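You operate a simulated robot arm through the tools that you are given. There is no shell and no other tool. Be economical: measure what you need, move in short steps, check, and stop when the job is done.

Carry out the task below with a simulated two-armed robot. There is one attempt and no reset: what you move stays moved.

Task
Dry, oil and buff the red holder's beads to a gloss.
Fine: dry on the cloth pad before the oil in the pad tin; hold the leather board steady with the other hand, by its post; tin shut, holder back. Set down upright: what you pick out.

Only the result counts: the job must be done as asked and must still hold three seconds after the hand-in. Knocking over, shifting, dropping, spilling or breaking anything else fails it. Flat cloth is picked up by pressing the open fingertips on it (5 to 10 N) and closing them slowly along it; thin cloth reads only 2 to 8 mm in the jaws.

Robot
Two 6-joint arms with two-finger parallel grippers on one trunk, on a base that drives. Base frame: it is fixed to the floor where the robot stands at the start and does not move with it; the origin is under the middle of the robot, x ahead of it, y to its left, z up. Readings come in cm, degrees, newtons and seconds.
The left shoulder is at the start at [6, 18.7, 109.7], the right one opposite. With the tool pointing down near the work surface each hand reaches from about 26 to 62 cm from the robot's upright axis, wherever it stands, measured 20 degrees to its own side. Places, roughly: cloth pad [50, 110, 80]; leather board [50, 125, 75]; pad tin [70, 110, 80]; pad tin lid [70, 110, 80]. Payload 1.57 kg a hand.
The TCP of each hand is the grasp point between the finger pads, 3 cm short of the fingertips. In the tool frame z runs along the fingers and y along their closing line. Largest opening 11 cm; finger width 2.4, thickness 1.2; the body of the gripper, 4.8 by 11.2 cm, starts 7.8 cm behind the TCP.
Orientation is that of the tool frame in the base frame, as [roll, pitch, yaw] about the fixed x, y, z axes, in that order (R = Rz(yaw) Ry(pitch) Rx(roll)). With the fingers straight down and closing along the base's y, the tool's x points along the base's -x, its y along +y and its z along -z.

Tools
- The arms move only by the tool send_rows. It takes "left_moves", "right_moves" or both (then of equal length, played together; a hand with none holds still); each is a list of rows, each a list of 6 numbers: the shift along the tool's x, y, z in cm, then the turn, a rotation vector about the tool's x, y, z in degrees. In form: [[dx, dy, dz, wx, wy, wz], ...]. A call has 1 to 20 rows; each row shifts and turns the commanded pose from where the row before left it, along the tool's axes as they then stand. "left_claw" and "right_claw" are, for a hand that has rows, the opening, from 0 (shut) to 1 (fully open), set as the call begins (left out, the last holds). Each row takes 0.2 s and may step no farther than 5 cm and 8.6 degrees from the row before; otherwise, or with a gripper value out of range, the whole call is refused. A pose out of reach is approached as far as the arm can. The call stops where the force on the tool passes 90 N (or 10 N more than at its start, if that is more) or the arm is blocked; 0.2 s more then pass. The fingers move at their own pace (about 15.3 cm/s each) and stop on an object; they squeeze with about 36 N. The grip force told is the motor's: it shows also when the fingers shut on nothing. Time passes only in rows, and 0.2 s behind the last, so rows that do not move let the fingers close. The reply holds the time, the measured pose of the TCP, the force on the tool along the base axes, the opening and the grip force, in the units named above and with some noise, with the torque about the TCP (base axes, N m) and any sound that the robot's microphone picked up, and new pictures: "show" is both (left out), scene, wrist or none (wrist: the cameras of the hands that moved).
- Cameras (640 x 400 px; columns grow to the right, rows downward): "scene" is now at [0.4, 2.18, 162.56]; the picture's right is [0.32, -0.95, 0.00], its down [-0.81, -0.28, -0.51] and it looks along [0.49, 0.17, -0.86] (base axes); focal length 287 px, centre (320, 200). "left" rides on the left gripper at [7, -1.6, -14.1] in its tool frame; the picture's right is [0.23, 0.97, 0.00], its down [-0.86, 0.20, -0.48] and it looks along [-0.47, 0.11, 0.88] (tool axes); focal length 222 px, centre (320, 200). "right" rides on the right gripper at [7, 1.6, -14.1] in its tool frame; the picture's right is [-0.23, 0.97, 0.00], its down [-0.86, -0.20, -0.48] and it looks along [-0.47, -0.11, 0.88] (tool axes); focal length 222 px, centre (320, 200). There is no depth. A picture from a camera that has moved, and an enlarged one, comes with that camera's place and axes in the base frame and with its lens.
- lift_body(by): slides the trunk up (or, below 0, down) by that many cm; the arms and the scene camera ride with it, the base frame stays. It gives what a move gives, with no picture.
- roll_base(legs): drives the robot by 1 to 6 legs, each [ahead, left, turn to the left] in cm, cm and degrees, along the robot's own axes; the way and the turn of a leg run together, so that a leg with both is an arc; at most 150 cm and 180 degrees a leg. The arms and the cameras ride along, it lands a little off, and it stops where it bumps. It gives what a move gives, and a new picture of the scene camera.
- head_to(pan, tilt): turns the head with the scene camera to pan (to the left, within 86 degrees either way) and tilt (down, from -29 to 69), counted from straight ahead of the robot. It gives what a move gives, and a new picture of the scene camera.
- inspect(camera, box): a new picture of the part [left, top, right, bottom] of that camera's present view, enlarged. The clock stands still meanwhile.
- hand_in(): hands the job in; it is judged then, once.

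Go step by step. Nothing tells you exact positions but the pictures and the camera data: compare them with the known pose of the tool, close in by small moves and look again before you grip or let go. The budget is 120 turns and 260 pictures, counting those below and the enlarged ones. Unless the task says otherwise, let go and move clear before handing in, and close with one line.

The tools are called after "Emit:" by a JSON object that holds its "api" and its "payload". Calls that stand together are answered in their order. send_rows: Moves the arms, as the interface text tells. Its arguments: {"type":"object","properties":{"left_moves":{"type":"array","items":{"type":"array","items":{"type":"number"}}},"left_claw":{"type":"number"},"right_moves":{"type":"array","items":{"type":"array","items":{"type":"number"}}},"right_claw":{"type":"number"},"show":{"type":"string","enum":["both","scene","wrist","none"]}},"required":[]} The other tools are called the same way: lift_body (by) slides the trunk up or down; roll_base (legs) drives the base; head_to (pan, tilt) turns the head that bears the scene camera; inspect (camera, box) takes an enlarged picture of a part of a camera's view; hand_in () hands the job in.

At the start:

```text
time_s: 0.0
left_eef_pos: [37.45, 29.26, 105.37]
left_tool_rot: [-179.9, 0.0, -180.0]
left_ft_force: [0.9, -0.6, -0.2]
left_moment: [0.0, 0.02, 0.05]
left_gripper_width: 11.03
left_gripper_force: 0.1
right_eef_pos: [34.31, -1.31, 104.09]
right_tool_rot: [-180.0, 0.0, 180.0]
right_ft_force: [0.3, -0.2, -0.6]
right_moment: [0.0, 0.0, -0.01]
right_gripper_width: 10.98
right_gripper_force: 0.1
trunk travel left (down, up): [-72.5, 26.5]
robot x, y, heading: [-0.11, 0.16, 0.1]
head pan, tilt: [18.9, 59.1]
```

scene: 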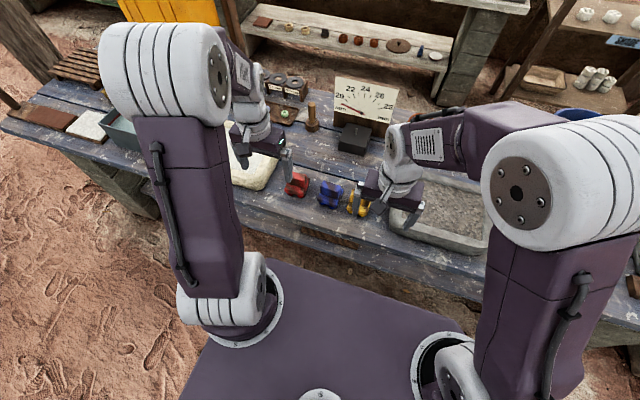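
right: 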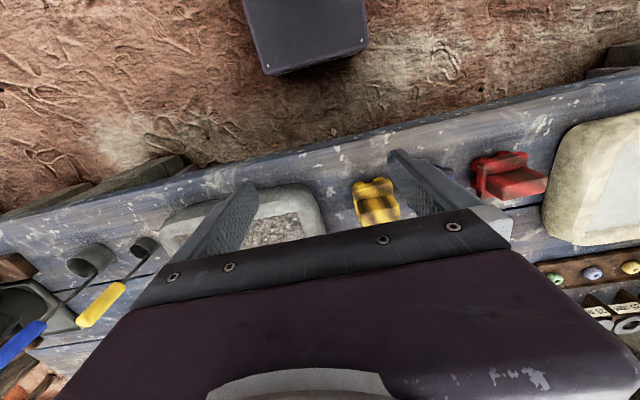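
left: 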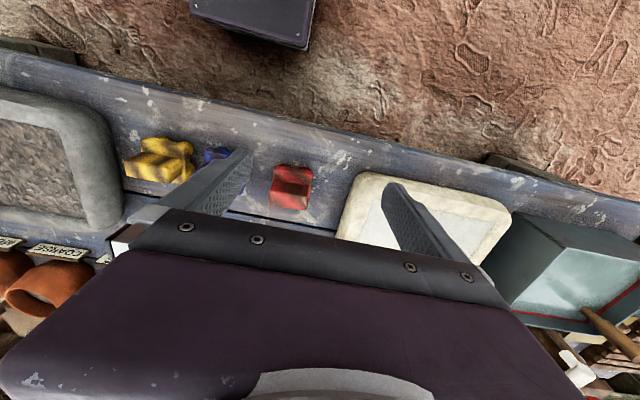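

I see a workbench with red, blue and yellow holders in front, and the pads and tin off to the left. I'll take a closer look at the holders and then turn the head left to see the rest.

Emit:
{"api": "inspect", "payload": {"camera": "scene", "box": [220, 60, 460, 220]}}

Emit:
{"api": "inspect", "payload": {"camera": "left", "box": [100, 100, 420, 300]}}

Emit:
{"api": "head_to", "payload": {"pan": 60, "tilt": 40}}

```text
2.50 times, centred on (340, 140) of scene
camera zoom: at [0.4, 2.18, 162.56], right [0.32, -0.95, 0.0], down [-0.81, -0.28, -0.51], along [0.49, 0.17, -0.86], focal length 718 px, centre (270, 350)
```

zoom: 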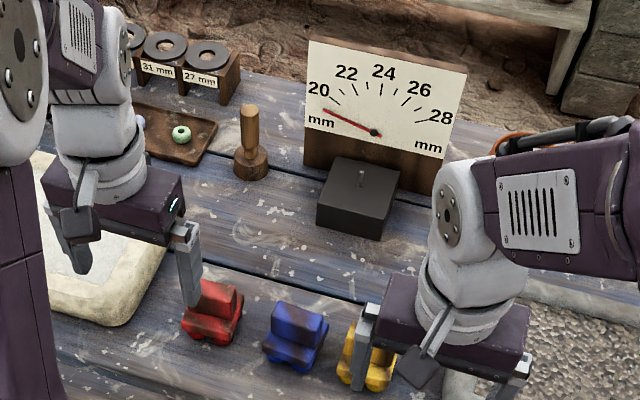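

```text
2.00 times, centred on (260, 200) of left
camera zoom: at [30.38, 27.52, 119.58], right [-0.23, 0.97, 0.0], down [0.86, 0.2, 0.48], along [0.47, 0.11, -0.88], focal length 444 px, centre (440, 200)
```

zoom: 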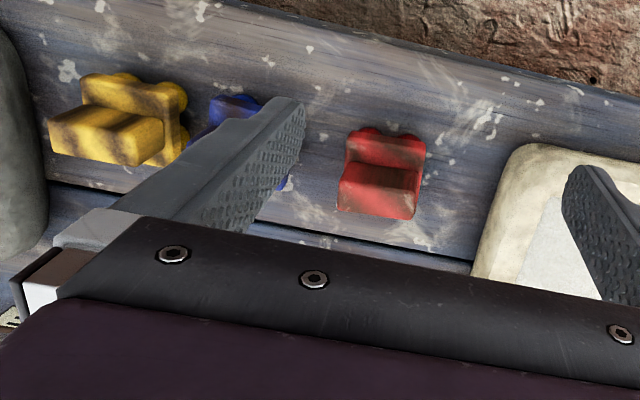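

```text
time_s: 1.1
left_eef_pos: [37.41, 29.2, 105.41]
left_tool_rot: [-180.0, 0.0, -180.0]
left_ft_force: [0.4, 0.0, 0.2]
left_moment: [0.01, 0.01, 0.0]
left_gripper_width: 11.0
left_gripper_force: 0.0
right_eef_pos: [34.26, -1.32, 104.06]
right_tool_rot: [180.0, 0.0, -180.0]
right_ft_force: [0.0, -0.8, 0.4]
right_moment: [-0.03, 0.01, 0.03]
right_gripper_width: 11.0
right_gripper_force: 0.0
trunk travel left (down, up): [-72.5, 26.5]
robot x, y, heading: [-0.21, 0.24, -0.2]
head pan, tilt: [60.0, 40.0]
camera scene: at [-1.74, 7.34, 165.13], right [0.87, -0.5, 0.0], down [-0.32, -0.56, -0.77], along [0.38, 0.66, -0.64], focal length 287 px, centre (320, 200)
```

scene: 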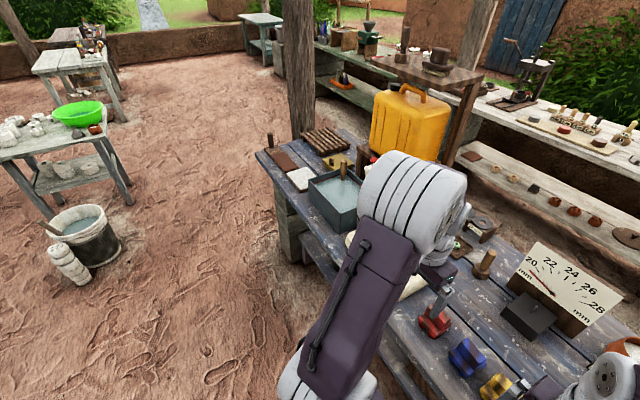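

The end station (leather board, cloth pad, tin) seems to be at the far left end of the bench. I'll zoom in on it and on the holders.

Emit:
{"api": "inspect", "payload": {"camera": "scene", "box": [250, 110, 410, 210]}}

Emit:
{"api": "inspect", "payload": {"camera": "scene", "box": [390, 240, 550, 400]}}

Emit:
{"api": "inspect", "payload": {"camera": "right", "box": [340, 130, 560, 240]}}

```text
4.00 times, centred on (330, 160) of scene
camera zoom: at [-1.74, 7.34, 165.13], right [0.87, -0.5, 0.0], down [-0.32, -0.56, -0.77], along [0.38, 0.66, -0.64], focal length 1148 px, centre (280, 360)
```

zoom: 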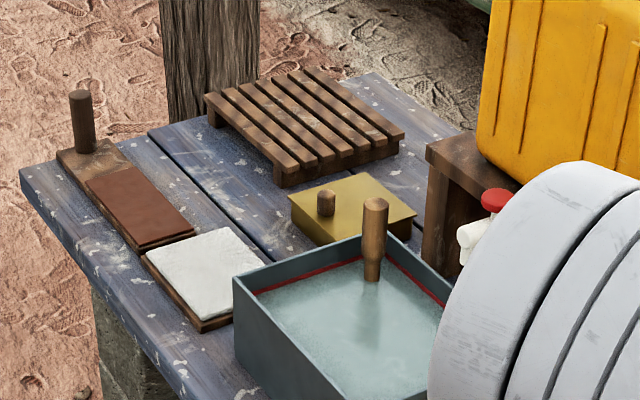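

```text
2.50 times, centred on (470, 320) of scene
camera zoom: at [-1.74, 7.34, 165.13], right [0.87, -0.5, 0.0], down [-0.32, -0.56, -0.77], along [0.38, 0.66, -0.64], focal length 718 px, centre (-55, -100)
```

zoom: 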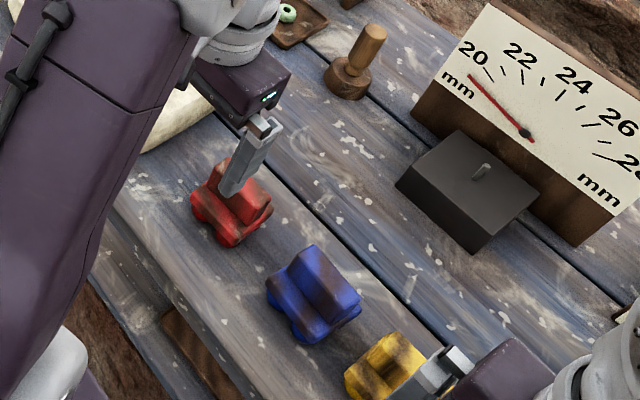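

```text
2.91 times, centred on (450, 185) of right
camera zoom: at [27.42, 0.32, 118.25], right [0.23, 0.97, 0.0], down [0.86, -0.2, 0.48], along [0.47, -0.11, -0.88], focal length 646 px, centre (-58, 244)
```

zoom: 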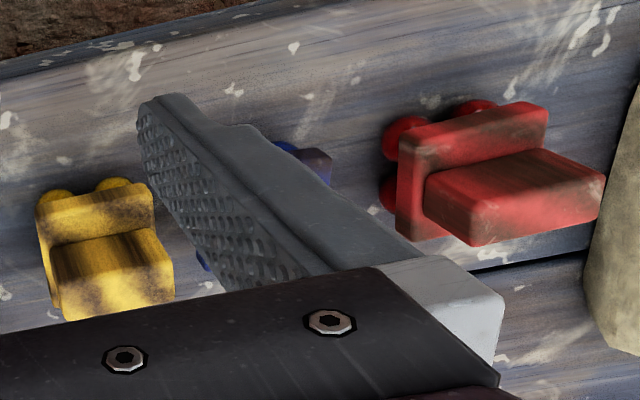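

The red holder seems to stand at about [49, 26.5, 82], its knobs facing the robot. I'll lower the left hand in front of it for a closer view.

Emit:
{"api": "send_rows", "payload": {"left_moves": [[2, 0, 4, 0, 0, 0], [2, 0, 4, 0, 0, 0], [2, 0, 4, 0, 0, 0], [0, 0, 0, 0, 0, 0]], "show": "wrist"}}

Emit:
{"api": "inspect", "payload": {"camera": "left", "box": [200, 60, 380, 220]}}

```text
time_s: 2.1
left_eef_pos: [31.43, 29.24, 93.34]
left_tool_rot: [180.0, 0.1, 180.0]
left_ft_force: [0.0, -0.1, 0.8]
left_moment: [-0.02, 0.0, 0.03]
left_gripper_width: 11.0
left_gripper_force: 0.1
right_eef_pos: [34.42, -1.35, 104.16]
right_tool_rot: [-180.0, 0.0, -180.0]
right_ft_force: [0.1, 1.0, -0.3]
right_moment: [-0.01, -0.01, 0.0]
right_gripper_width: 10.98
right_gripper_force: 0.1
trunk travel left (down, up): [-72.5, 26.5]
robot x, y, heading: [-0.07, 0.27, -0.2]
head pan, tilt: [60.0, 40.0]
camera left: at [24.34, 27.53, 107.59], right [-0.23, 0.97, 0.0], down [0.85, 0.2, 0.48], along [0.47, 0.11, -0.88], focal length 222 px, centre (320, 200)
```

left: 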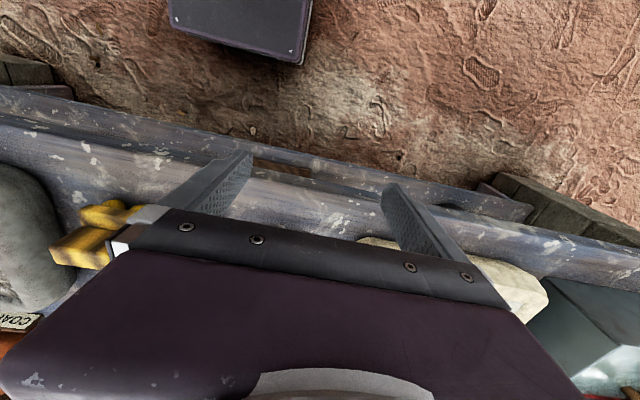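

```text
2.50 times, centred on (290, 140) of left
camera zoom: at [24.34, 27.53, 107.59], right [-0.23, 0.97, 0.0], down [0.85, 0.2, 0.48], along [0.47, 0.11, -0.88], focal length 555 px, centre (395, 350)
```

zoom: 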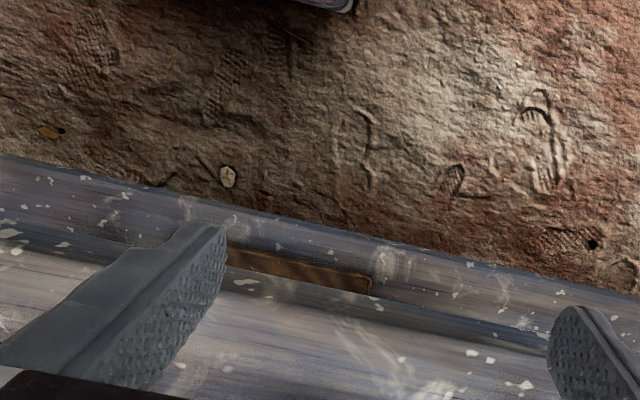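

The wrist view now blocks the holder with the gripper. I'll move the left hand up and to the left and look with the head.

Emit:
{"api": "send_rows", "payload": {"left_moves": [[0, 4, -3, 0, 0, 0], [0, 4, -3, 0, 0, 0], [0, 4, -3, 0, 0, 0], [0, 4, -3, 0, 0, 0]], "show": "none"}}

Emit:
{"api": "head_to", "payload": {"pan": 30, "tilt": 56}}

Emit:
{"api": "inspect", "payload": {"camera": "scene", "box": [270, 120, 430, 220]}}

```text
time_s: 3.1
left_eef_pos: [31.35, 45.2, 105.41]
left_tool_rot: [-180.0, -0.1, -180.0]
left_ft_force: [0.1, -0.1, -0.5]
left_moment: [-0.02, 0.01, 0.01]
left_gripper_width: 10.98
left_gripper_force: 0.1
right_eef_pos: [34.3, -1.26, 104.09]
right_tool_rot: [-179.9, 0.0, 180.0]
right_ft_force: [-1.0, 0.0, -0.5]
right_moment: [0.0, 0.0, 0.03]
right_gripper_width: 11.01
right_gripper_force: 0.0
trunk travel left (down, up): [-72.5, 26.5]
robot x, y, heading: [0.07, -0.22, 0.4]
head pan, tilt: [60.0, 40.0]
```

```text
time_s: 4.0
left_eef_pos: [31.3, 45.19, 105.34]
left_tool_rot: [179.9, 0.0, 180.0]
left_ft_force: [1.3, -0.4, -0.4]
left_moment: [-0.03, 0.02, -0.01]
left_gripper_width: 10.98
left_gripper_force: 0.0
right_eef_pos: [34.3, -1.41, 104.12]
right_tool_rot: [180.0, 0.0, -180.0]
right_ft_force: [0.7, 0.4, -0.2]
right_moment: [-0.03, 0.05, -0.02]
right_gripper_width: 11.0
right_gripper_force: 0.2
trunk travel left (down, up): [-72.5, 26.5]
robot x, y, heading: [0.12, 0.05, 0.1]
head pan, tilt: [30.0, 56.0]
camera scene: at [0.15, 3.55, 162.94], right [0.5, -0.87, 0.0], down [-0.72, -0.41, -0.56], along [0.48, 0.28, -0.83], focal length 287 px, centre (320, 200)
```

scene: 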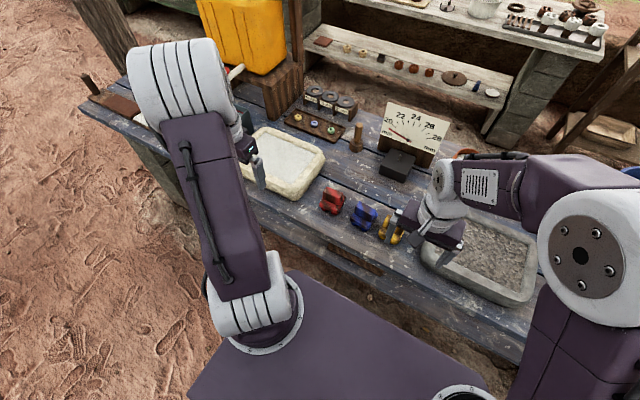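

```text
4.00 times, centred on (350, 170) of scene
camera zoom: at [0.15, 3.55, 162.94], right [0.5, -0.87, 0.0], down [-0.72, -0.41, -0.56], along [0.48, 0.28, -0.83], focal length 1148 px, centre (200, 320)
```

zoom: 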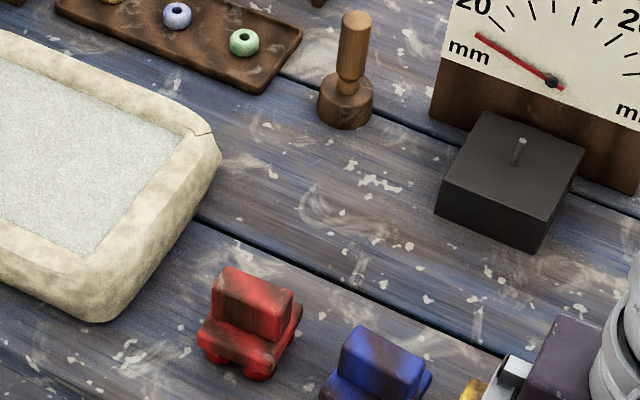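

The holder is upright: a handle block on top, a base plate, and four bead feet below. I'll drive left so that the right hand can reach the red holder, with the left hand raised for clearance.

Emit:
{"api": "send_rows", "payload": {"left_moves": [[0, 0, -4, 0, 0, 0], [0, -3, -4, 0, 0, 0], [0, -3, 0, 0, 0, 0]], "show": "none"}}

Emit:
{"api": "roll_base", "payload": {"legs": [[0, 40, 0]]}}

Emit:
{"api": "head_to", "payload": {"pan": -15, "tilt": 58}}

```text
time_s: 4.8
left_eef_pos: [31.35, 39.2, 113.36]
left_tool_rot: [179.9, 0.0, 180.0]
left_ft_force: [0.0, 0.8, 0.4]
left_moment: [-0.02, 0.0, -0.02]
left_gripper_width: 11.0
left_gripper_force: 0.0
right_eef_pos: [34.36, -1.38, 104.0]
right_tool_rot: [-180.0, 0.0, -179.9]
right_ft_force: [-0.3, -1.1, 0.6]
right_moment: [0.01, 0.02, 0.04]
right_gripper_width: 11.0
right_gripper_force: 0.0
trunk travel left (down, up): [-72.5, 26.5]
robot x, y, heading: [0.28, -0.43, -0.2]
head pan, tilt: [30.0, 56.0]
```

```text
time_s: 7.3
left_eef_pos: [31.75, 78.92, 113.51]
left_tool_rot: [-180.0, 0.0, 179.8]
left_ft_force: [0.0, -0.2, -0.3]
left_moment: [0.0, 0.03, 0.04]
left_gripper_width: 11.01
left_gripper_force: 0.1
right_eef_pos: [34.38, 38.46, 104.15]
right_tool_rot: [180.0, -0.2, 179.7]
right_ft_force: [0.4, 0.1, 0.0]
right_moment: [0.0, -0.01, -0.02]
right_gripper_width: 10.97
right_gripper_force: 0.1
trunk travel left (down, up): [-72.5, 26.5]
robot x, y, heading: [0.12, 40.01, -0.0]
head pan, tilt: [30.0, 56.0]
camera scene: at [0.26, 43.46, 162.94], right [0.5, -0.87, 0.0], down [-0.72, -0.41, -0.56], along [0.49, 0.28, -0.83], focal length 287 px, centre (320, 200)
```

scene: 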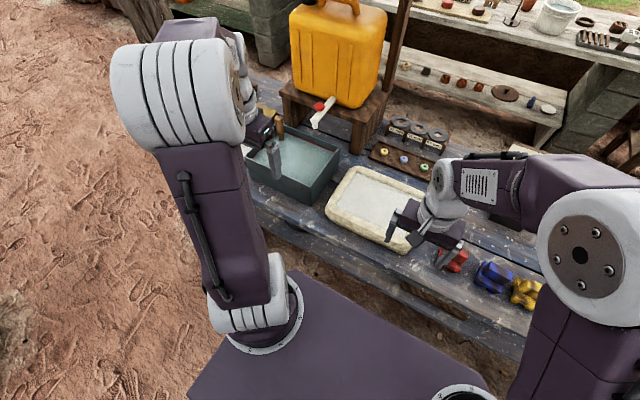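

```text
time_s: 8.4
left_eef_pos: [31.69, 79.01, 113.49]
left_tool_rot: [-180.0, 0.0, 179.7]
left_ft_force: [1.4, 0.2, -0.4]
left_moment: [-0.03, 0.02, 0.02]
left_gripper_width: 10.99
left_gripper_force: 0.1
right_eef_pos: [34.43, 38.56, 104.09]
right_tool_rot: [180.0, 0.0, 179.7]
right_ft_force: [-0.3, 0.1, -0.8]
right_moment: [-0.01, 0.03, -0.02]
right_gripper_width: 11.0
right_gripper_force: 0.0
trunk travel left (down, up): [-72.5, 26.5]
robot x, y, heading: [0.13, 40.18, 0.1]
head pan, tilt: [-15.0, 58.0]
camera scene: at [0.74, 38.22, 162.7], right [-0.26, -0.96, 0.0], down [-0.82, 0.22, -0.53], along [0.51, -0.14, -0.85], focal length 287 px, centre (320, 200)
```

scene: 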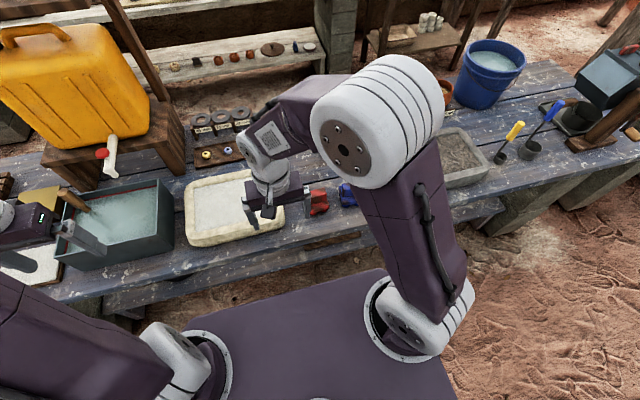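

Next I bring the right hand over near the red holder to see it in the wrist camera.

Emit:
{"api": "send_rows", "payload": {"right_moves": [[-1, -4, 0, 0, 0, 0], [-1, -4, 0, 0, 0, 0], [0, -4, 0, 0, 0, 0], [0, -1, 0, 0, 0, 0]], "show": "wrist"}}

Emit:
{"api": "inspect", "payload": {"camera": "right", "box": [260, 100, 420, 200]}}

Emit:
{"api": "inspect", "payload": {"camera": "scene", "box": [270, 150, 390, 230]}}

```text
time_s: 9.4
left_eef_pos: [31.71, 79.0, 113.4]
left_tool_rot: [-179.9, 0.0, 179.7]
left_ft_force: [0.1, 0.6, 0.2]
left_moment: [0.0, -0.03, 0.02]
left_gripper_width: 11.03
left_gripper_force: 0.2
right_eef_pos: [36.43, 25.45, 104.12]
right_tool_rot: [179.9, 0.0, 179.8]
right_ft_force: [-0.1, 0.5, 0.6]
right_moment: [-0.01, 0.03, 0.02]
right_gripper_width: 11.05
right_gripper_force: 0.0
trunk travel left (down, up): [-72.5, 26.5]
robot x, y, heading: [0.08, 39.59, -0.4]
head pan, tilt: [-15.0, 58.0]
camera right: at [29.57, 27.14, 118.24], right [0.23, 0.97, 0.0], down [0.85, -0.2, 0.48], along [0.47, -0.11, -0.88], focal length 222 px, centre (320, 200)
```

right: 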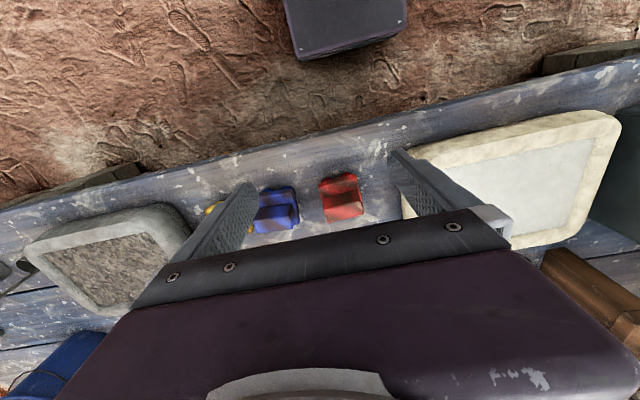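

```text
4.00 times, centred on (340, 150) of right
camera zoom: at [29.57, 27.14, 118.24], right [0.23, 0.97, 0.0], down [0.85, -0.2, 0.48], along [0.47, -0.11, -0.88], focal length 888 px, centre (240, 400)
```

zoom: 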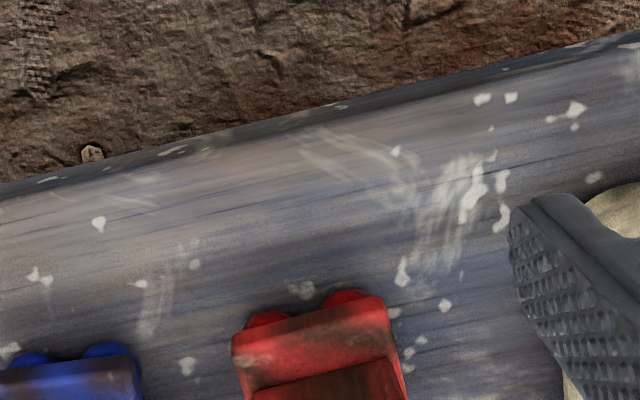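

```text
5.00 times, centred on (330, 190) of scene
camera zoom: at [0.74, 38.2, 162.7], right [-0.26, -0.96, 0.0], down [-0.82, 0.22, -0.53], along [0.51, -0.14, -0.85], focal length 1435 px, centre (270, 250)
```

zoom: 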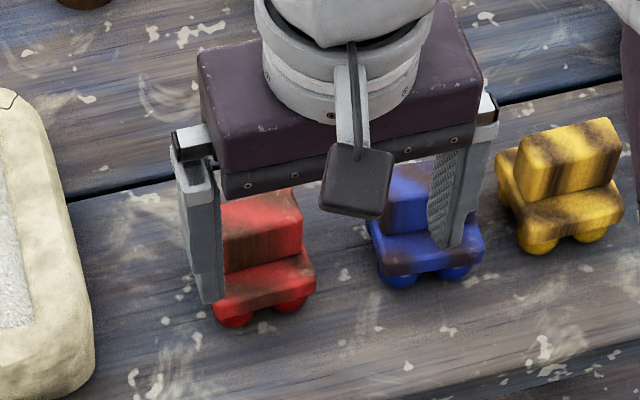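

I need the handle's exact geometry, so I'll zoom in on that in the wrist view.

Emit:
{"api": "inspect", "payload": {"camera": "right", "box": [300, 160, 380, 230]}}

```text
5.71 times, centred on (340, 195) of right
camera zoom: at [29.57, 27.14, 118.24], right [0.23, 0.97, 0.0], down [0.85, -0.2, 0.48], along [0.47, -0.11, -0.88], focal length 1269 px, centre (206, 229)
```

zoom: 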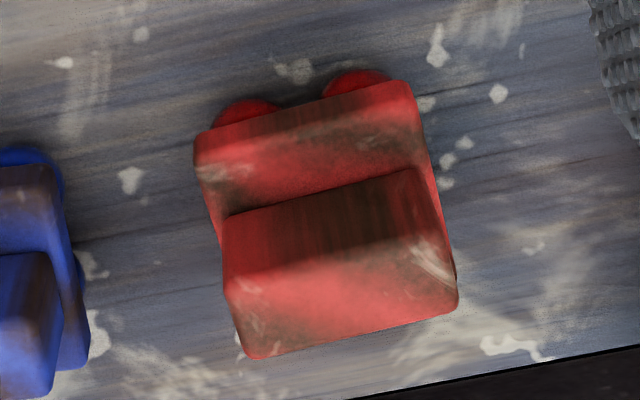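

The red handle is about 5.8 cm wide (y 23.6–29.4), x ≈ 46.8–48.9, top z ≈ 89, yawed about 4°. I'll come above it with the opening reduced to stay clear of the blue holder.

Emit:
{"api": "send_rows", "payload": {"right_claw": 0.7, "right_moves": [[-3.85, 0.35, 0, 0, 0, 0], [-3.85, 0.35, 0, 0, 0, 0], [-3.8, 0.35, 0, 0, 0, -4], [0, 0, 4, 0, 0, 0], [0, 0, 4, 0, 0, 0], [0, 0, 3, 0, 0, 0], [0, 0, 0, 0, 0, 0]], "show": "both"}}

Emit:
{"api": "inspect", "payload": {"camera": "scene", "box": [270, 150, 390, 230]}}

```text
time_s: 11.1
left_eef_pos: [31.66, 78.96, 113.4]
left_tool_rot: [-180.0, -0.1, 179.7]
left_ft_force: [0.6, -0.9, 0.4]
left_moment: [0.0, -0.03, 0.0]
left_gripper_width: 11.0
left_gripper_force: 0.0
right_eef_pos: [47.81, 26.41, 93.04]
right_tool_rot: [180.0, 0.0, -176.3]
right_ft_force: [0.3, 0.0, 0.3]
right_moment: [0.0, 0.0, 0.03]
right_gripper_width: 7.68
right_gripper_force: 0.1
trunk travel left (down, up): [-72.5, 26.5]
robot x, y, heading: [-0.24, 39.75, -0.1]
head pan, tilt: [-15.0, 58.0]
camera scene: at [0.69, 38.22, 162.7], right [-0.26, -0.96, 0.0], down [-0.82, 0.22, -0.53], along [0.51, -0.14, -0.85], focal length 287 px, centre (320, 200)
camera right: at [40.74, 27.58, 107.2], right [0.16, 0.99, 0.0], down [0.87, -0.14, 0.48], along [0.47, -0.08, -0.88], focal length 222 px, centre (320, 200)
```

scene: 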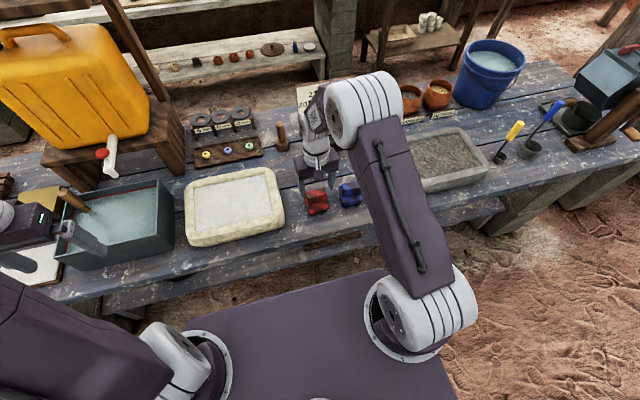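
right: 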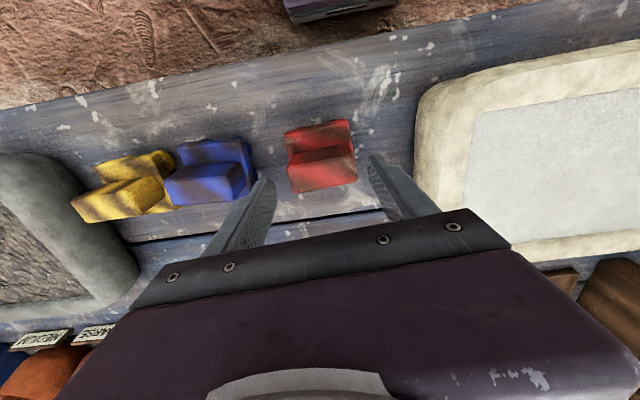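

```text
5.00 times, centred on (330, 190) of scene
camera zoom: at [0.69, 38.22, 162.7], right [-0.26, -0.96, 0.0], down [-0.82, 0.22, -0.53], along [0.51, -0.14, -0.85], focal length 1435 px, centre (270, 250)
```

zoom: 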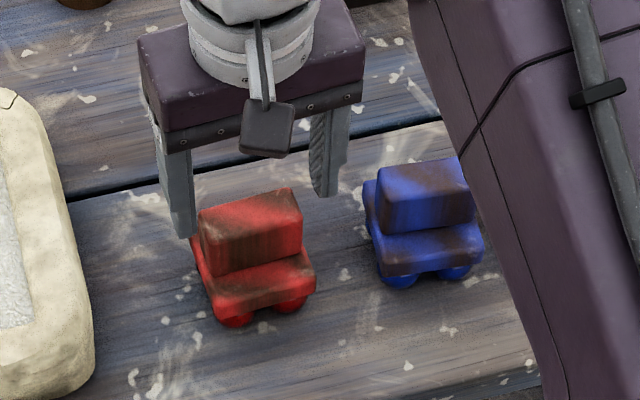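

Emit:
{"api": "inspect", "payload": {"camera": "right", "box": [240, 100, 400, 220]}}

```text
3.33 times, centred on (320, 160) of right
camera zoom: at [40.74, 27.58, 107.2], right [0.16, 0.99, 0.0], down [0.87, -0.14, 0.48], along [0.47, -0.08, -0.88], focal length 740 px, centre (320, 333)
```

zoom: 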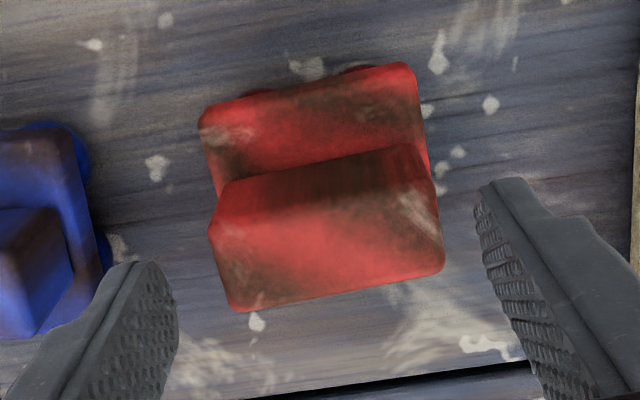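

The fingers straddle the handle well; I'll shift +0.25 cm in x, lower to TCP z ≈ 89.5 and close.

Emit:
{"api": "send_rows", "payload": {"right_moves": [[-0.25, 0.1, 1.5, 0, 0, 0], [0, 0, 2, 0, 0, 0], [0, 0, 0, 0, 0, 0]], "show": "none"}}

Emit:
{"api": "inspect", "payload": {"camera": "right", "box": [240, 100, 400, 220]}}

Emit:
{"api": "inspect", "payload": {"camera": "scene", "box": [280, 160, 370, 230]}}

```text
time_s: 11.8
left_eef_pos: [31.65, 79.12, 113.44]
left_tool_rot: [-180.0, 0.0, 179.7]
left_ft_force: [-0.2, 0.1, 0.5]
left_moment: [-0.01, 0.0, 0.02]
left_gripper_width: 10.99
left_gripper_force: 0.0
right_eef_pos: [48.05, 26.55, 89.46]
right_tool_rot: [179.9, 0.0, -176.3]
right_ft_force: [0.9, 0.2, -0.3]
right_moment: [0.01, -0.02, 0.0]
right_gripper_width: 7.71
right_gripper_force: 0.0
trunk travel left (down, up): [-72.5, 26.5]
robot x, y, heading: [0.15, 39.7, -0.5]
head pan, tilt: [-15.0, 58.0]
```

```text
3.33 times, centred on (320, 160) of right
camera zoom: at [41.03, 27.76, 103.67], right [0.16, 0.99, 0.0], down [0.87, -0.14, 0.48], along [0.47, -0.08, -0.88], focal length 740 px, centre (320, 333)
```

zoom: 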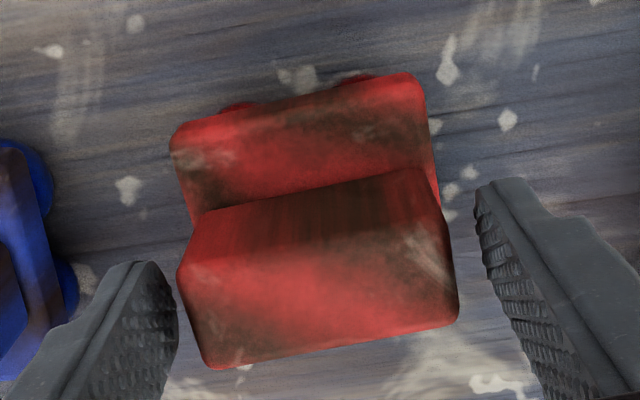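

```text
5.71 times, centred on (325, 195) of scene
camera zoom: at [0.71, 38.23, 162.7], right [-0.26, -0.96, 0.0], down [-0.82, 0.22, -0.53], along [0.51, -0.14, -0.85], focal length 1640 px, centre (291, 229)
```

zoom: 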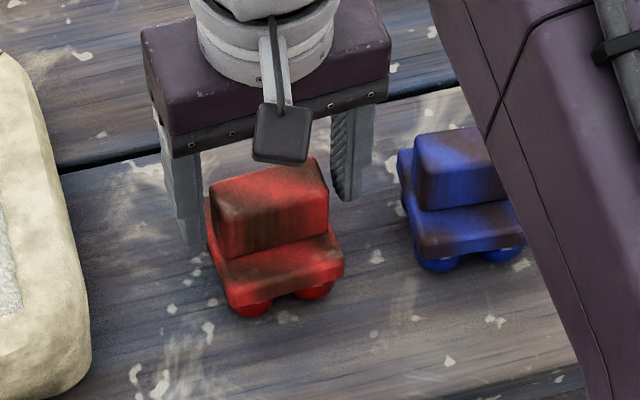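

Emit:
{"api": "send_rows", "payload": {"right_moves": [[0, 0.05, 1.2, 0, 0, 0], [0, 0, 0, 0, 0, 0]], "show": "none"}}

Emit:
{"api": "send_rows", "payload": {"right_claw": 0.0, "right_moves": [[0, 0, 0, 0, 0, 0], [0, 0, 0, 0, 0, 0], [0, 0, 0, 0, 0, 0]], "show": "wrist"}}

Emit:
{"api": "inspect", "payload": {"camera": "scene", "box": [280, 160, 370, 230]}}

```text
time_s: 12.4
left_eef_pos: [31.66, 79.06, 113.38]
left_tool_rot: [-179.9, 0.0, 179.6]
left_ft_force: [1.1, -0.9, 0.0]
left_moment: [-0.03, -0.03, -0.01]
left_gripper_width: 11.02
left_gripper_force: 0.0
right_eef_pos: [47.95, 26.5, 88.38]
right_tool_rot: [180.0, 0.0, -176.3]
right_ft_force: [-0.1, -0.8, -0.6]
right_moment: [0.02, 0.04, -0.03]
right_gripper_width: 7.69
right_gripper_force: 0.0
trunk travel left (down, up): [-72.5, 26.5]
robot x, y, heading: [-0.2, 39.99, -0.2]
head pan, tilt: [-15.0, 58.0]
```

```text
time_s: 13.2
left_eef_pos: [31.72, 78.99, 113.41]
left_tool_rot: [-180.0, -0.2, 179.6]
left_ft_force: [0.1, 0.8, -0.4]
left_moment: [-0.02, 0.0, 0.01]
left_gripper_width: 11.0
left_gripper_force: 0.0
right_eef_pos: [48.09, 26.5, 88.51]
right_tool_rot: [180.0, 0.0, -176.2]
right_ft_force: [0.6, -0.3, 1.3]
right_moment: [0.07, 0.0, -0.05]
right_gripper_width: 6.18
right_gripper_force: 36.1
trunk travel left (down, up): [-72.5, 26.5]
robot x, y, heading: [0.01, 39.77, -0.4]
head pan, tilt: [-15.0, 58.0]
camera right: at [41.04, 27.79, 102.5], right [0.16, 0.99, 0.0], down [0.87, -0.14, 0.48], along [0.47, -0.08, -0.88], focal length 222 px, centre (320, 200)
```

right: 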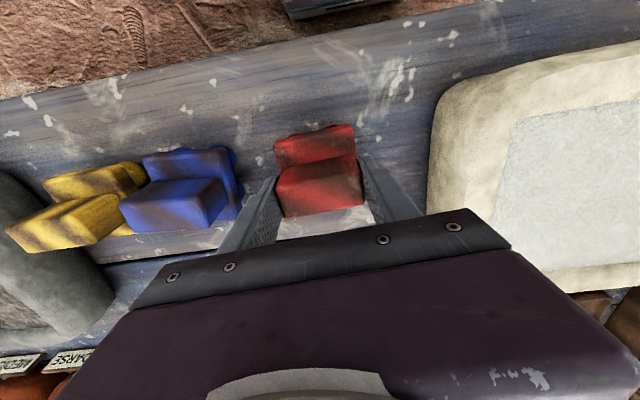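

```text
5.71 times, centred on (325, 195) of scene
camera zoom: at [0.72, 38.22, 162.7], right [-0.26, -0.96, 0.0], down [-0.82, 0.22, -0.53], along [0.51, -0.14, -0.85], focal length 1640 px, centre (291, 229)
```

zoom: 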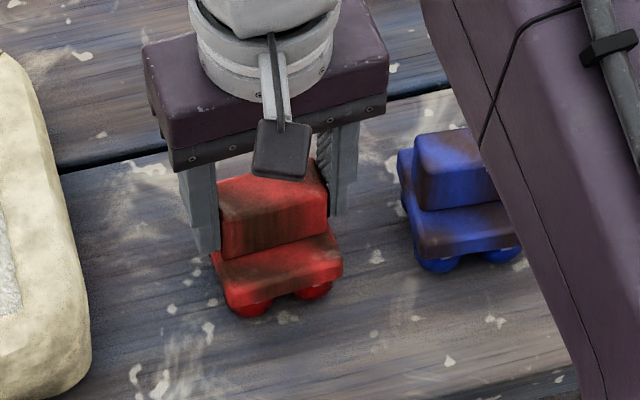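

Gripped (6.2 cm). I note the home pose TCP [48.0, 26.5, 88.4], yaw −176.2. I'll lift straight up, retract and drive toward the station.

Emit:
{"api": "send_rows", "payload": {"right_moves": [[0, 0, -1.5, 0, 0, 0], [0, 0, -4, 0, 0, 0], [0, 0, -4.5, 0, 0, 0], [0, 0, -4.5, 0, 0, 0], [0, 0, -4.5, 0, 0, 0], [0, 0, -4.5, 0, 0, 0], [5, 0, 0, 0, 0, 0], [5, 0, 0, 0, 0, 0]], "show": "wrist"}}

Emit:
{"api": "head_to", "payload": {"pan": 30, "tilt": 50}}

Emit:
{"api": "roll_base", "payload": {"legs": [[0, 72, 0]]}}

```text
time_s: 15.1
left_eef_pos: [31.46, 78.96, 113.48]
left_tool_rot: [180.0, 0.0, 179.7]
left_ft_force: [-0.5, -0.2, -0.3]
left_moment: [-0.03, -0.03, 0.01]
left_gripper_width: 11.02
left_gripper_force: 0.1
right_eef_pos: [38.0, 26.14, 111.97]
right_tool_rot: [180.0, 0.1, -176.3]
right_ft_force: [-0.1, 1.0, -1.1]
right_moment: [-0.01, -0.01, 0.03]
right_gripper_width: 0.0
right_gripper_force: 20.9
trunk travel left (down, up): [-72.5, 26.5]
robot x, y, heading: [0.24, 40.1, -0.4]
head pan, tilt: [-15.0, 58.0]
camera right: at [30.92, 27.27, 126.07], right [0.16, 0.99, 0.0], down [0.87, -0.14, 0.48], along [0.47, -0.08, -0.88], focal length 222 px, centre (320, 200)
```

right: 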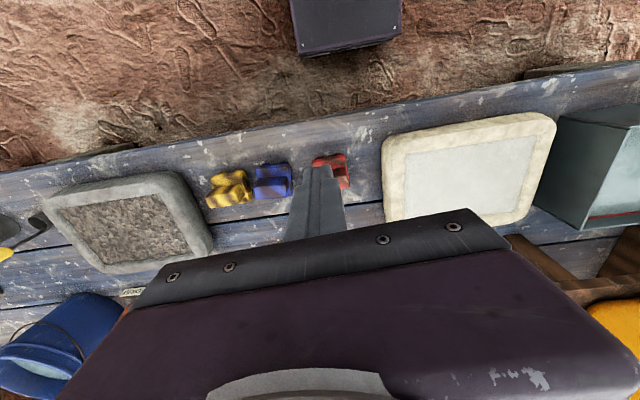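

```text
time_s: 16.2
left_eef_pos: [31.64, 79.08, 113.49]
left_tool_rot: [179.9, 0.0, 179.7]
left_ft_force: [-0.1, 0.3, 0.7]
left_moment: [0.02, 0.03, -0.04]
left_gripper_width: 11.01
left_gripper_force: 0.0
right_eef_pos: [38.09, 26.06, 111.84]
right_tool_rot: [179.9, 0.0, -176.3]
right_ft_force: [-0.4, 0.5, 0.8]
right_moment: [0.0, -0.03, -0.03]
right_gripper_width: 0.0
right_gripper_force: 21.3
trunk travel left (down, up): [-72.5, 26.5]
robot x, y, heading: [0.21, 39.94, -0.3]
head pan, tilt: [30.0, 50.0]
camera scene: at [0.73, 43.84, 163.72], right [0.5, -0.87, 0.0], down [-0.67, -0.38, -0.64], along [0.56, 0.32, -0.77], focal length 287 px, centre (320, 200)
```

scene: 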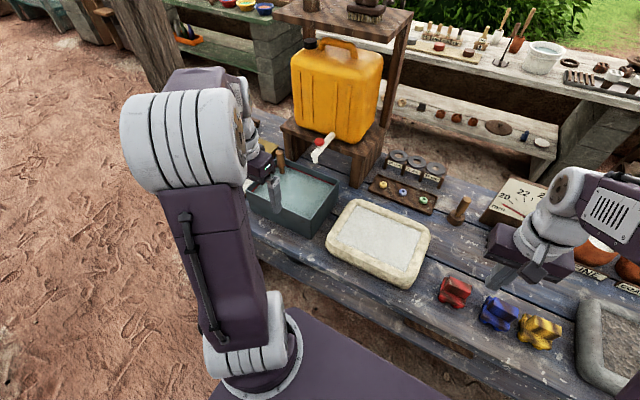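

```text
time_s: 20.1
left_eef_pos: [32.58, 150.79, 113.53]
left_tool_rot: [-179.9, 0.0, 179.3]
left_ft_force: [0.2, -0.8, 0.3]
left_moment: [0.0, 0.0, -0.01]
left_gripper_width: 10.99
left_gripper_force: 0.1
right_eef_pos: [38.68, 97.71, 111.85]
right_tool_rot: [-179.9, 0.0, -176.7]
right_ft_force: [0.9, 0.5, -0.7]
right_moment: [-0.01, 0.05, -0.02]
right_gripper_width: 0.0
right_gripper_force: 21.4
trunk travel left (down, up): [-72.5, 26.5]
robot x, y, heading: [1.01, 112.2, -0.7]
head pan, tilt: [30.0, 50.0]
camera scene: at [1.44, 115.81, 163.72], right [0.49, -0.87, 0.0], down [-0.67, -0.37, -0.64], along [0.56, 0.31, -0.77], focal length 287 px, centre (320, 200)
```

scene: 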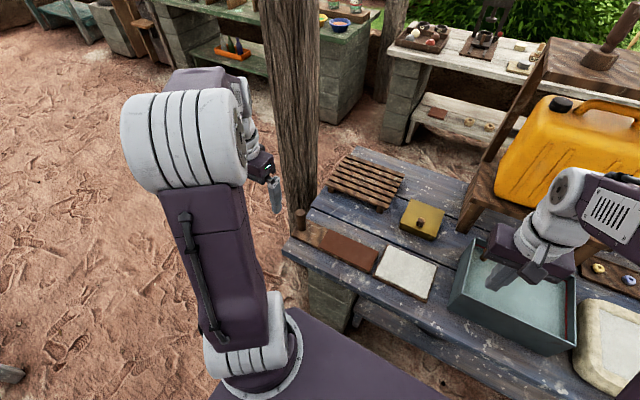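

The holder slipped out of the jaws while lifting and is still standing in its place. While I'm here I'll study the pads and open the tin with the left hand, then go back for a firmer grip.

Emit:
{"api": "inspect", "payload": {"camera": "scene", "box": [280, 140, 480, 310]}}

Emit:
{"api": "roll_base", "payload": {"legs": [[15, 2, 0]]}}

Emit:
{"api": "inspect", "payload": {"camera": "scene", "box": [230, 160, 430, 330]}}

```text
2.35 times, centred on (380, 225) of scene
camera zoom: at [1.44, 115.81, 163.72], right [0.49, -0.87, 0.0], down [-0.67, -0.37, -0.64], along [0.56, 0.31, -0.77], focal length 675 px, centre (179, 141)
```

zoom: 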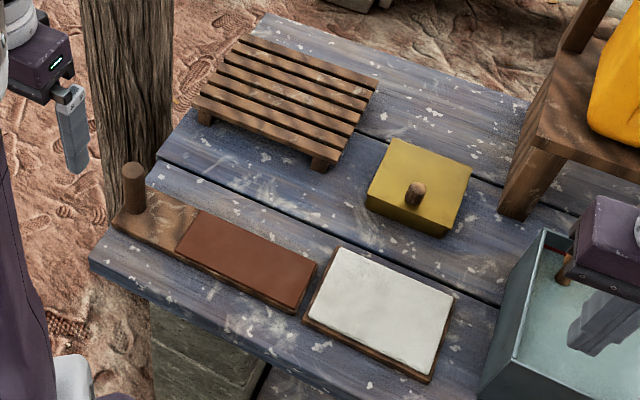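

```text
time_s: 21.5
left_eef_pos: [47.55, 152.64, 113.45]
left_tool_rot: [179.9, 0.1, 179.3]
left_ft_force: [0.3, -1.3, -0.7]
left_moment: [0.05, -0.07, 0.03]
left_gripper_width: 11.0
left_gripper_force: 0.1
right_eef_pos: [53.55, 99.58, 111.87]
right_tool_rot: [-180.0, 0.1, -176.8]
right_ft_force: [-0.1, 0.5, 0.7]
right_moment: [-0.02, -0.03, 0.02]
right_gripper_width: 0.0
right_gripper_force: 21.1
trunk travel left (down, up): [-72.5, 26.5]
robot x, y, heading: [15.67, 113.77, -0.8]
head pan, tilt: [30.0, 50.0]
camera scene: at [16.17, 117.65, 163.72], right [0.49, -0.87, 0.0], down [-0.67, -0.37, -0.64], along [0.56, 0.31, -0.77], focal length 287 px, centre (320, 200)
```

scene: 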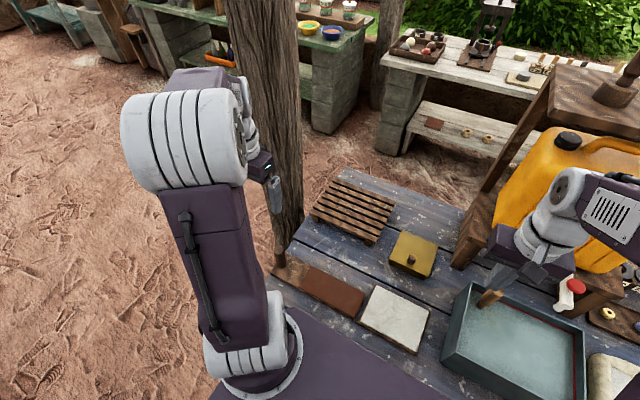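

```text
2.35 times, centred on (330, 245) of scene
camera zoom: at [16.17, 117.65, 163.72], right [0.49, -0.87, 0.0], down [-0.67, -0.37, -0.64], along [0.56, 0.31, -0.77], focal length 675 px, centre (296, 94)
```

zoom: 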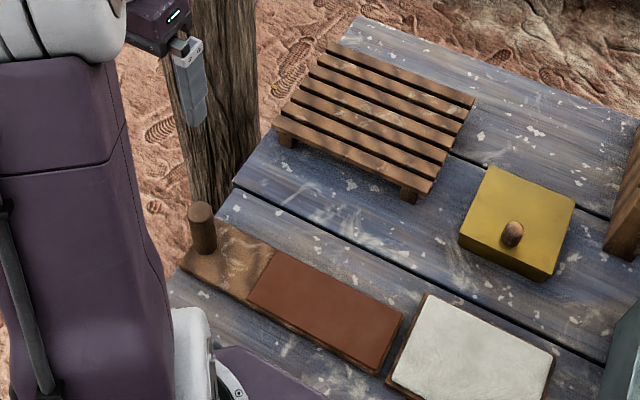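

Now I have the layout: tin knob ≈ [66.8, 113.8, 85.4], cloth x 43–55 / y 104–120, leather x 44–51 / y 122–139, post ≈ [47, 148] up to z 91. Now back to the holder for a firmer grip.

Emit:
{"api": "roll_base", "payload": {"legs": [[-15.5, 0, 0.8], [0, -73.7, 0]]}}

Emit:
{"api": "head_to", "payload": {"pan": -15, "tilt": 58}}

Emit:
{"api": "inspect", "payload": {"camera": "right", "box": [260, 120, 400, 220]}}

```text
time_s: 26.5
left_eef_pos: [31.64, 79.06, 113.42]
left_tool_rot: [-179.9, 0.0, 179.8]
left_ft_force: [-0.6, 0.3, -0.5]
left_moment: [0.01, 0.0, -0.03]
left_gripper_width: 11.0
left_gripper_force: 0.0
right_eef_pos: [38.27, 26.21, 111.89]
right_tool_rot: [-180.0, -0.1, -176.2]
right_ft_force: [0.9, 0.8, -0.1]
right_moment: [0.02, -0.03, -0.01]
right_gripper_width: 0.0
right_gripper_force: 20.7
trunk travel left (down, up): [-72.5, 26.5]
robot x, y, heading: [0.31, 40.05, -0.2]
head pan, tilt: [30.0, 50.0]
camera scene: at [0.71, 43.87, 163.72], right [0.5, -0.87, 0.0], down [-0.66, -0.38, -0.64], along [0.56, 0.32, -0.77], focal length 287 px, centre (320, 200)
```

scene: 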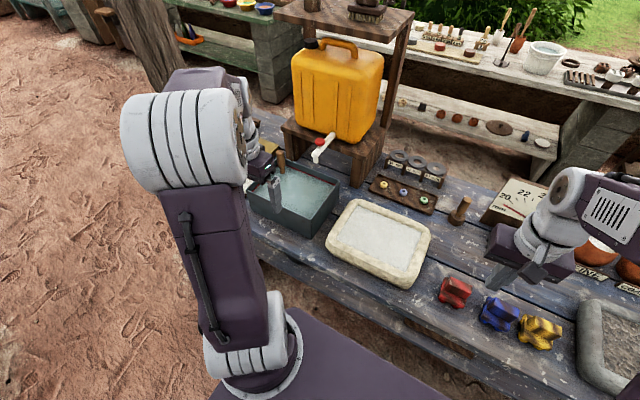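

```text
time_s: 27.6
left_eef_pos: [31.61, 78.95, 113.5]
left_tool_rot: [180.0, 0.0, 179.8]
left_ft_force: [0.5, -0.5, -0.7]
left_moment: [-0.02, 0.0, 0.01]
left_gripper_width: 11.0
left_gripper_force: 0.1
right_eef_pos: [38.11, 25.98, 111.89]
right_tool_rot: [179.9, 0.1, -176.2]
right_ft_force: [0.4, -0.5, -0.4]
right_moment: [0.0, 0.01, 0.01]
right_gripper_width: 0.0
right_gripper_force: 21.3
trunk travel left (down, up): [-72.5, 26.5]
robot x, y, heading: [0.04, 39.72, -0.1]
head pan, tilt: [-15.0, 58.0]
camera scene: at [0.68, 38.19, 162.7], right [-0.26, -0.97, 0.0], down [-0.82, 0.22, -0.53], along [0.51, -0.14, -0.85], focal length 287 px, centre (320, 200)
```

scene: 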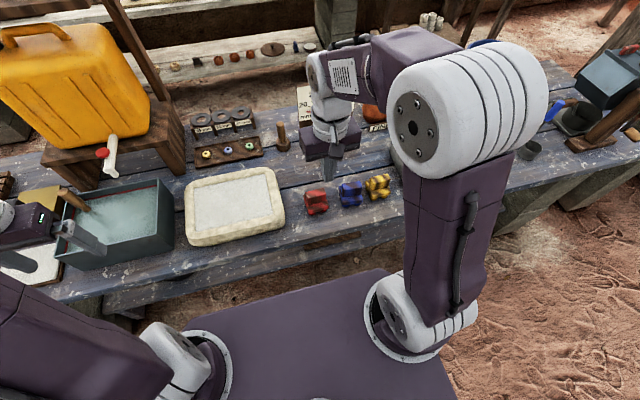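

```text
4.00 times, centred on (330, 170) of right
camera zoom: at [31.15, 27.28, 126.01], right [0.16, 0.99, 0.0], down [0.87, -0.14, 0.48], along [0.47, -0.08, -0.88], focal length 888 px, centre (280, 320)
```

zoom: 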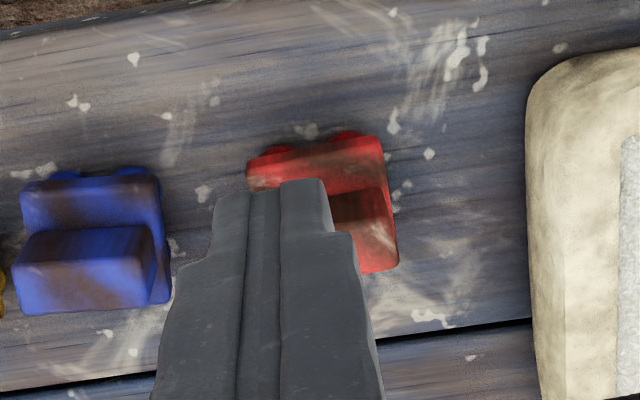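

The holder looks undisturbed. I go back above it, lower a bit deeper this time and grip.

Emit:
{"api": "send_rows", "payload": {"right_claw": 0.7, "right_moves": [[-5, 0, 0, 0, 0, 0], [-4.9, 0.3, 0, 0, 0, 0], [0, 0, 5, 0, 0, 0], [0, 0, 5, 0, 0, 0], [0, 0, 5, 0, 0, 0], [0, 0, 4, 0, 0, 0], [0, 0, 4, 0, 0, 0], [0, 0, 0, 0, 0, 0]], "show": "none"}}

Emit:
{"api": "inspect", "payload": {"camera": "right", "box": [240, 100, 400, 220]}}

Emit:
{"api": "inspect", "payload": {"camera": "scene", "box": [280, 160, 370, 230]}}

```text
time_s: 29.4
left_eef_pos: [31.52, 78.97, 113.52]
left_tool_rot: [-180.0, -0.1, 179.8]
left_ft_force: [0.0, -0.7, 0.2]
left_moment: [-0.02, -0.02, -0.01]
left_gripper_width: 10.98
left_gripper_force: 0.1
right_eef_pos: [48.09, 27.07, 88.9]
right_tool_rot: [180.0, -0.1, -176.2]
right_ft_force: [0.0, 0.2, -0.2]
right_moment: [0.03, -0.04, 0.04]
right_gripper_width: 7.71
right_gripper_force: 0.1
trunk travel left (down, up): [-72.5, 26.5]
robot x, y, heading: [0.04, 39.99, -0.1]
head pan, tilt: [-15.0, 58.0]
```

```text
3.33 times, centred on (320, 160) of right
camera zoom: at [41.07, 28.26, 102.97], right [0.16, 0.99, 0.0], down [0.87, -0.14, 0.48], along [0.47, -0.08, -0.88], focal length 740 px, centre (320, 333)
```

zoom: 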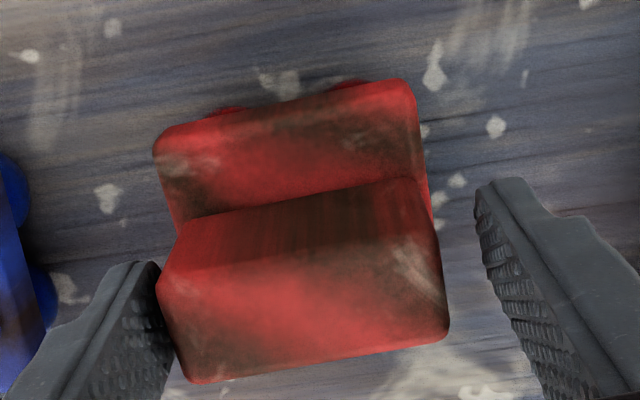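

```text
5.71 times, centred on (325, 195) of scene
camera zoom: at [0.62, 38.18, 162.7], right [-0.26, -0.96, 0.0], down [-0.82, 0.22, -0.53], along [0.51, -0.14, -0.85], focal length 1640 px, centre (291, 229)
```

zoom: 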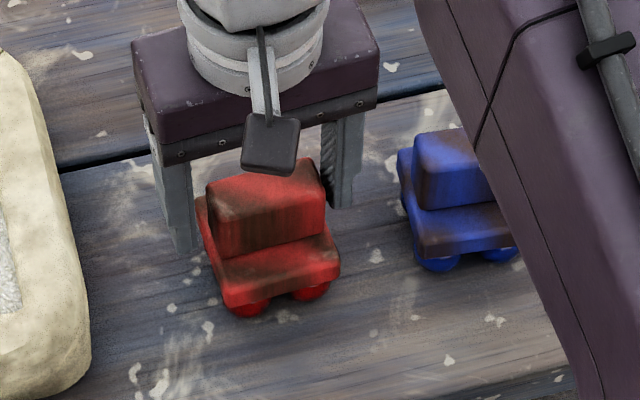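

Emit:
{"api": "send_rows", "payload": {"right_moves": [[0, -0.45, 0.4, 0, 0, 0], [0, 0, 0.9, 0, 0, 0], [0, 0, 0, 0, 0, 0]], "show": "none"}}

Emit:
{"api": "send_rows", "payload": {"right_claw": 0.0, "right_moves": [[0, 0, 0, 0, 0, 0], [0, 0, 0, 0, 0, 0], [0, 0, 0, 0, 0, 0], [0, 0, 0, 0, 0, 0]], "show": "none"}}

Emit:
{"api": "send_rows", "payload": {"right_moves": [[0, 0, -0.3, 0, 0, 0], [0, 0, -0.3, 0, 0, 0], [0, 0, -0.3, 0, 0, 0], [0, 0, -0.3, 0, 0, 0], [0, 0, -0.4, 0, 0, 0], [0, 0, -0.4, 0, 0, 0]], "show": "none"}}

Emit:
{"api": "inspect", "payload": {"camera": "right", "box": [240, 100, 400, 220]}}

Emit:
{"api": "inspect", "payload": {"camera": "scene", "box": [280, 160, 370, 230]}}

```text
time_s: 30.2
left_eef_pos: [31.64, 78.98, 113.49]
left_tool_rot: [-180.0, 0.0, 179.7]
left_ft_force: [0.4, 0.2, 0.5]
left_moment: [0.02, -0.05, 0.0]
left_gripper_width: 10.99
left_gripper_force: 0.1
right_eef_pos: [48.2, 26.65, 87.62]
right_tool_rot: [180.0, 0.1, -176.3]
right_ft_force: [0.3, -0.1, 0.4]
right_moment: [0.01, 0.02, 0.02]
right_gripper_width: 7.7
right_gripper_force: 0.0
trunk travel left (down, up): [-72.5, 26.5]
robot x, y, heading: [0.03, 40.32, -0.1]
head pan, tilt: [-15.0, 58.0]
```

```text
time_s: 31.2
left_eef_pos: [31.66, 79.06, 113.34]
left_tool_rot: [180.0, 0.0, 179.8]
left_ft_force: [0.5, 0.2, 0.1]
left_moment: [0.02, -0.01, -0.01]
left_gripper_width: 11.02
left_gripper_force: 0.0
right_eef_pos: [48.06, 26.61, 87.5]
right_tool_rot: [180.0, 0.0, -176.2]
right_ft_force: [1.0, 0.7, 2.1]
right_moment: [0.07, -0.04, -0.03]
right_gripper_width: 6.2
right_gripper_force: 36.1
trunk travel left (down, up): [-72.5, 26.5]
robot x, y, heading: [0.08, 39.59, -0.1]
head pan, tilt: [-15.0, 58.0]
```

```text
time_s: 32.6
left_eef_pos: [31.61, 79.01, 113.44]
left_tool_rot: [180.0, 0.0, 179.8]
left_ft_force: [0.1, 0.1, 0.8]
left_moment: [0.02, 0.0, -0.01]
left_gripper_width: 11.0
left_gripper_force: 0.1
right_eef_pos: [48.12, 26.68, 89.54]
right_tool_rot: [180.0, 0.0, -176.2]
right_ft_force: [0.4, 0.1, -2.1]
right_moment: [0.02, 0.0, 0.0]
right_gripper_width: 6.17
right_gripper_force: 36.4
trunk travel left (down, up): [-72.5, 26.5]
robot x, y, heading: [-0.09, 39.94, -0.3]
head pan, tilt: [-15.0, 58.0]
```

```text
3.33 times, centred on (320, 160) of right
camera zoom: at [41.07, 27.78, 103.68], right [0.16, 0.99, 0.0], down [0.87, -0.14, 0.48], along [0.47, -0.08, -0.88], focal length 740 px, centre (320, 333)
```

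zoom: 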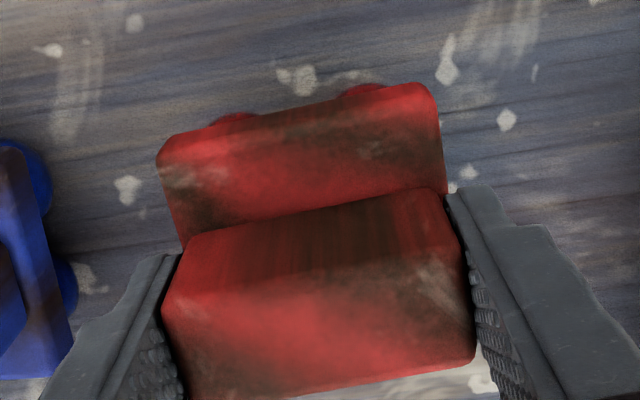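

```text
5.71 times, centred on (325, 195) of scene
camera zoom: at [0.7, 38.16, 162.7], right [-0.26, -0.96, 0.0], down [-0.82, 0.22, -0.53], along [0.51, -0.14, -0.85], focal length 1640 px, centre (291, 229)
```

zoom: 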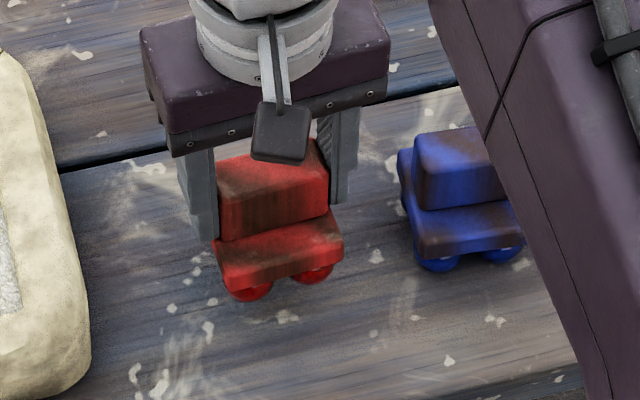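

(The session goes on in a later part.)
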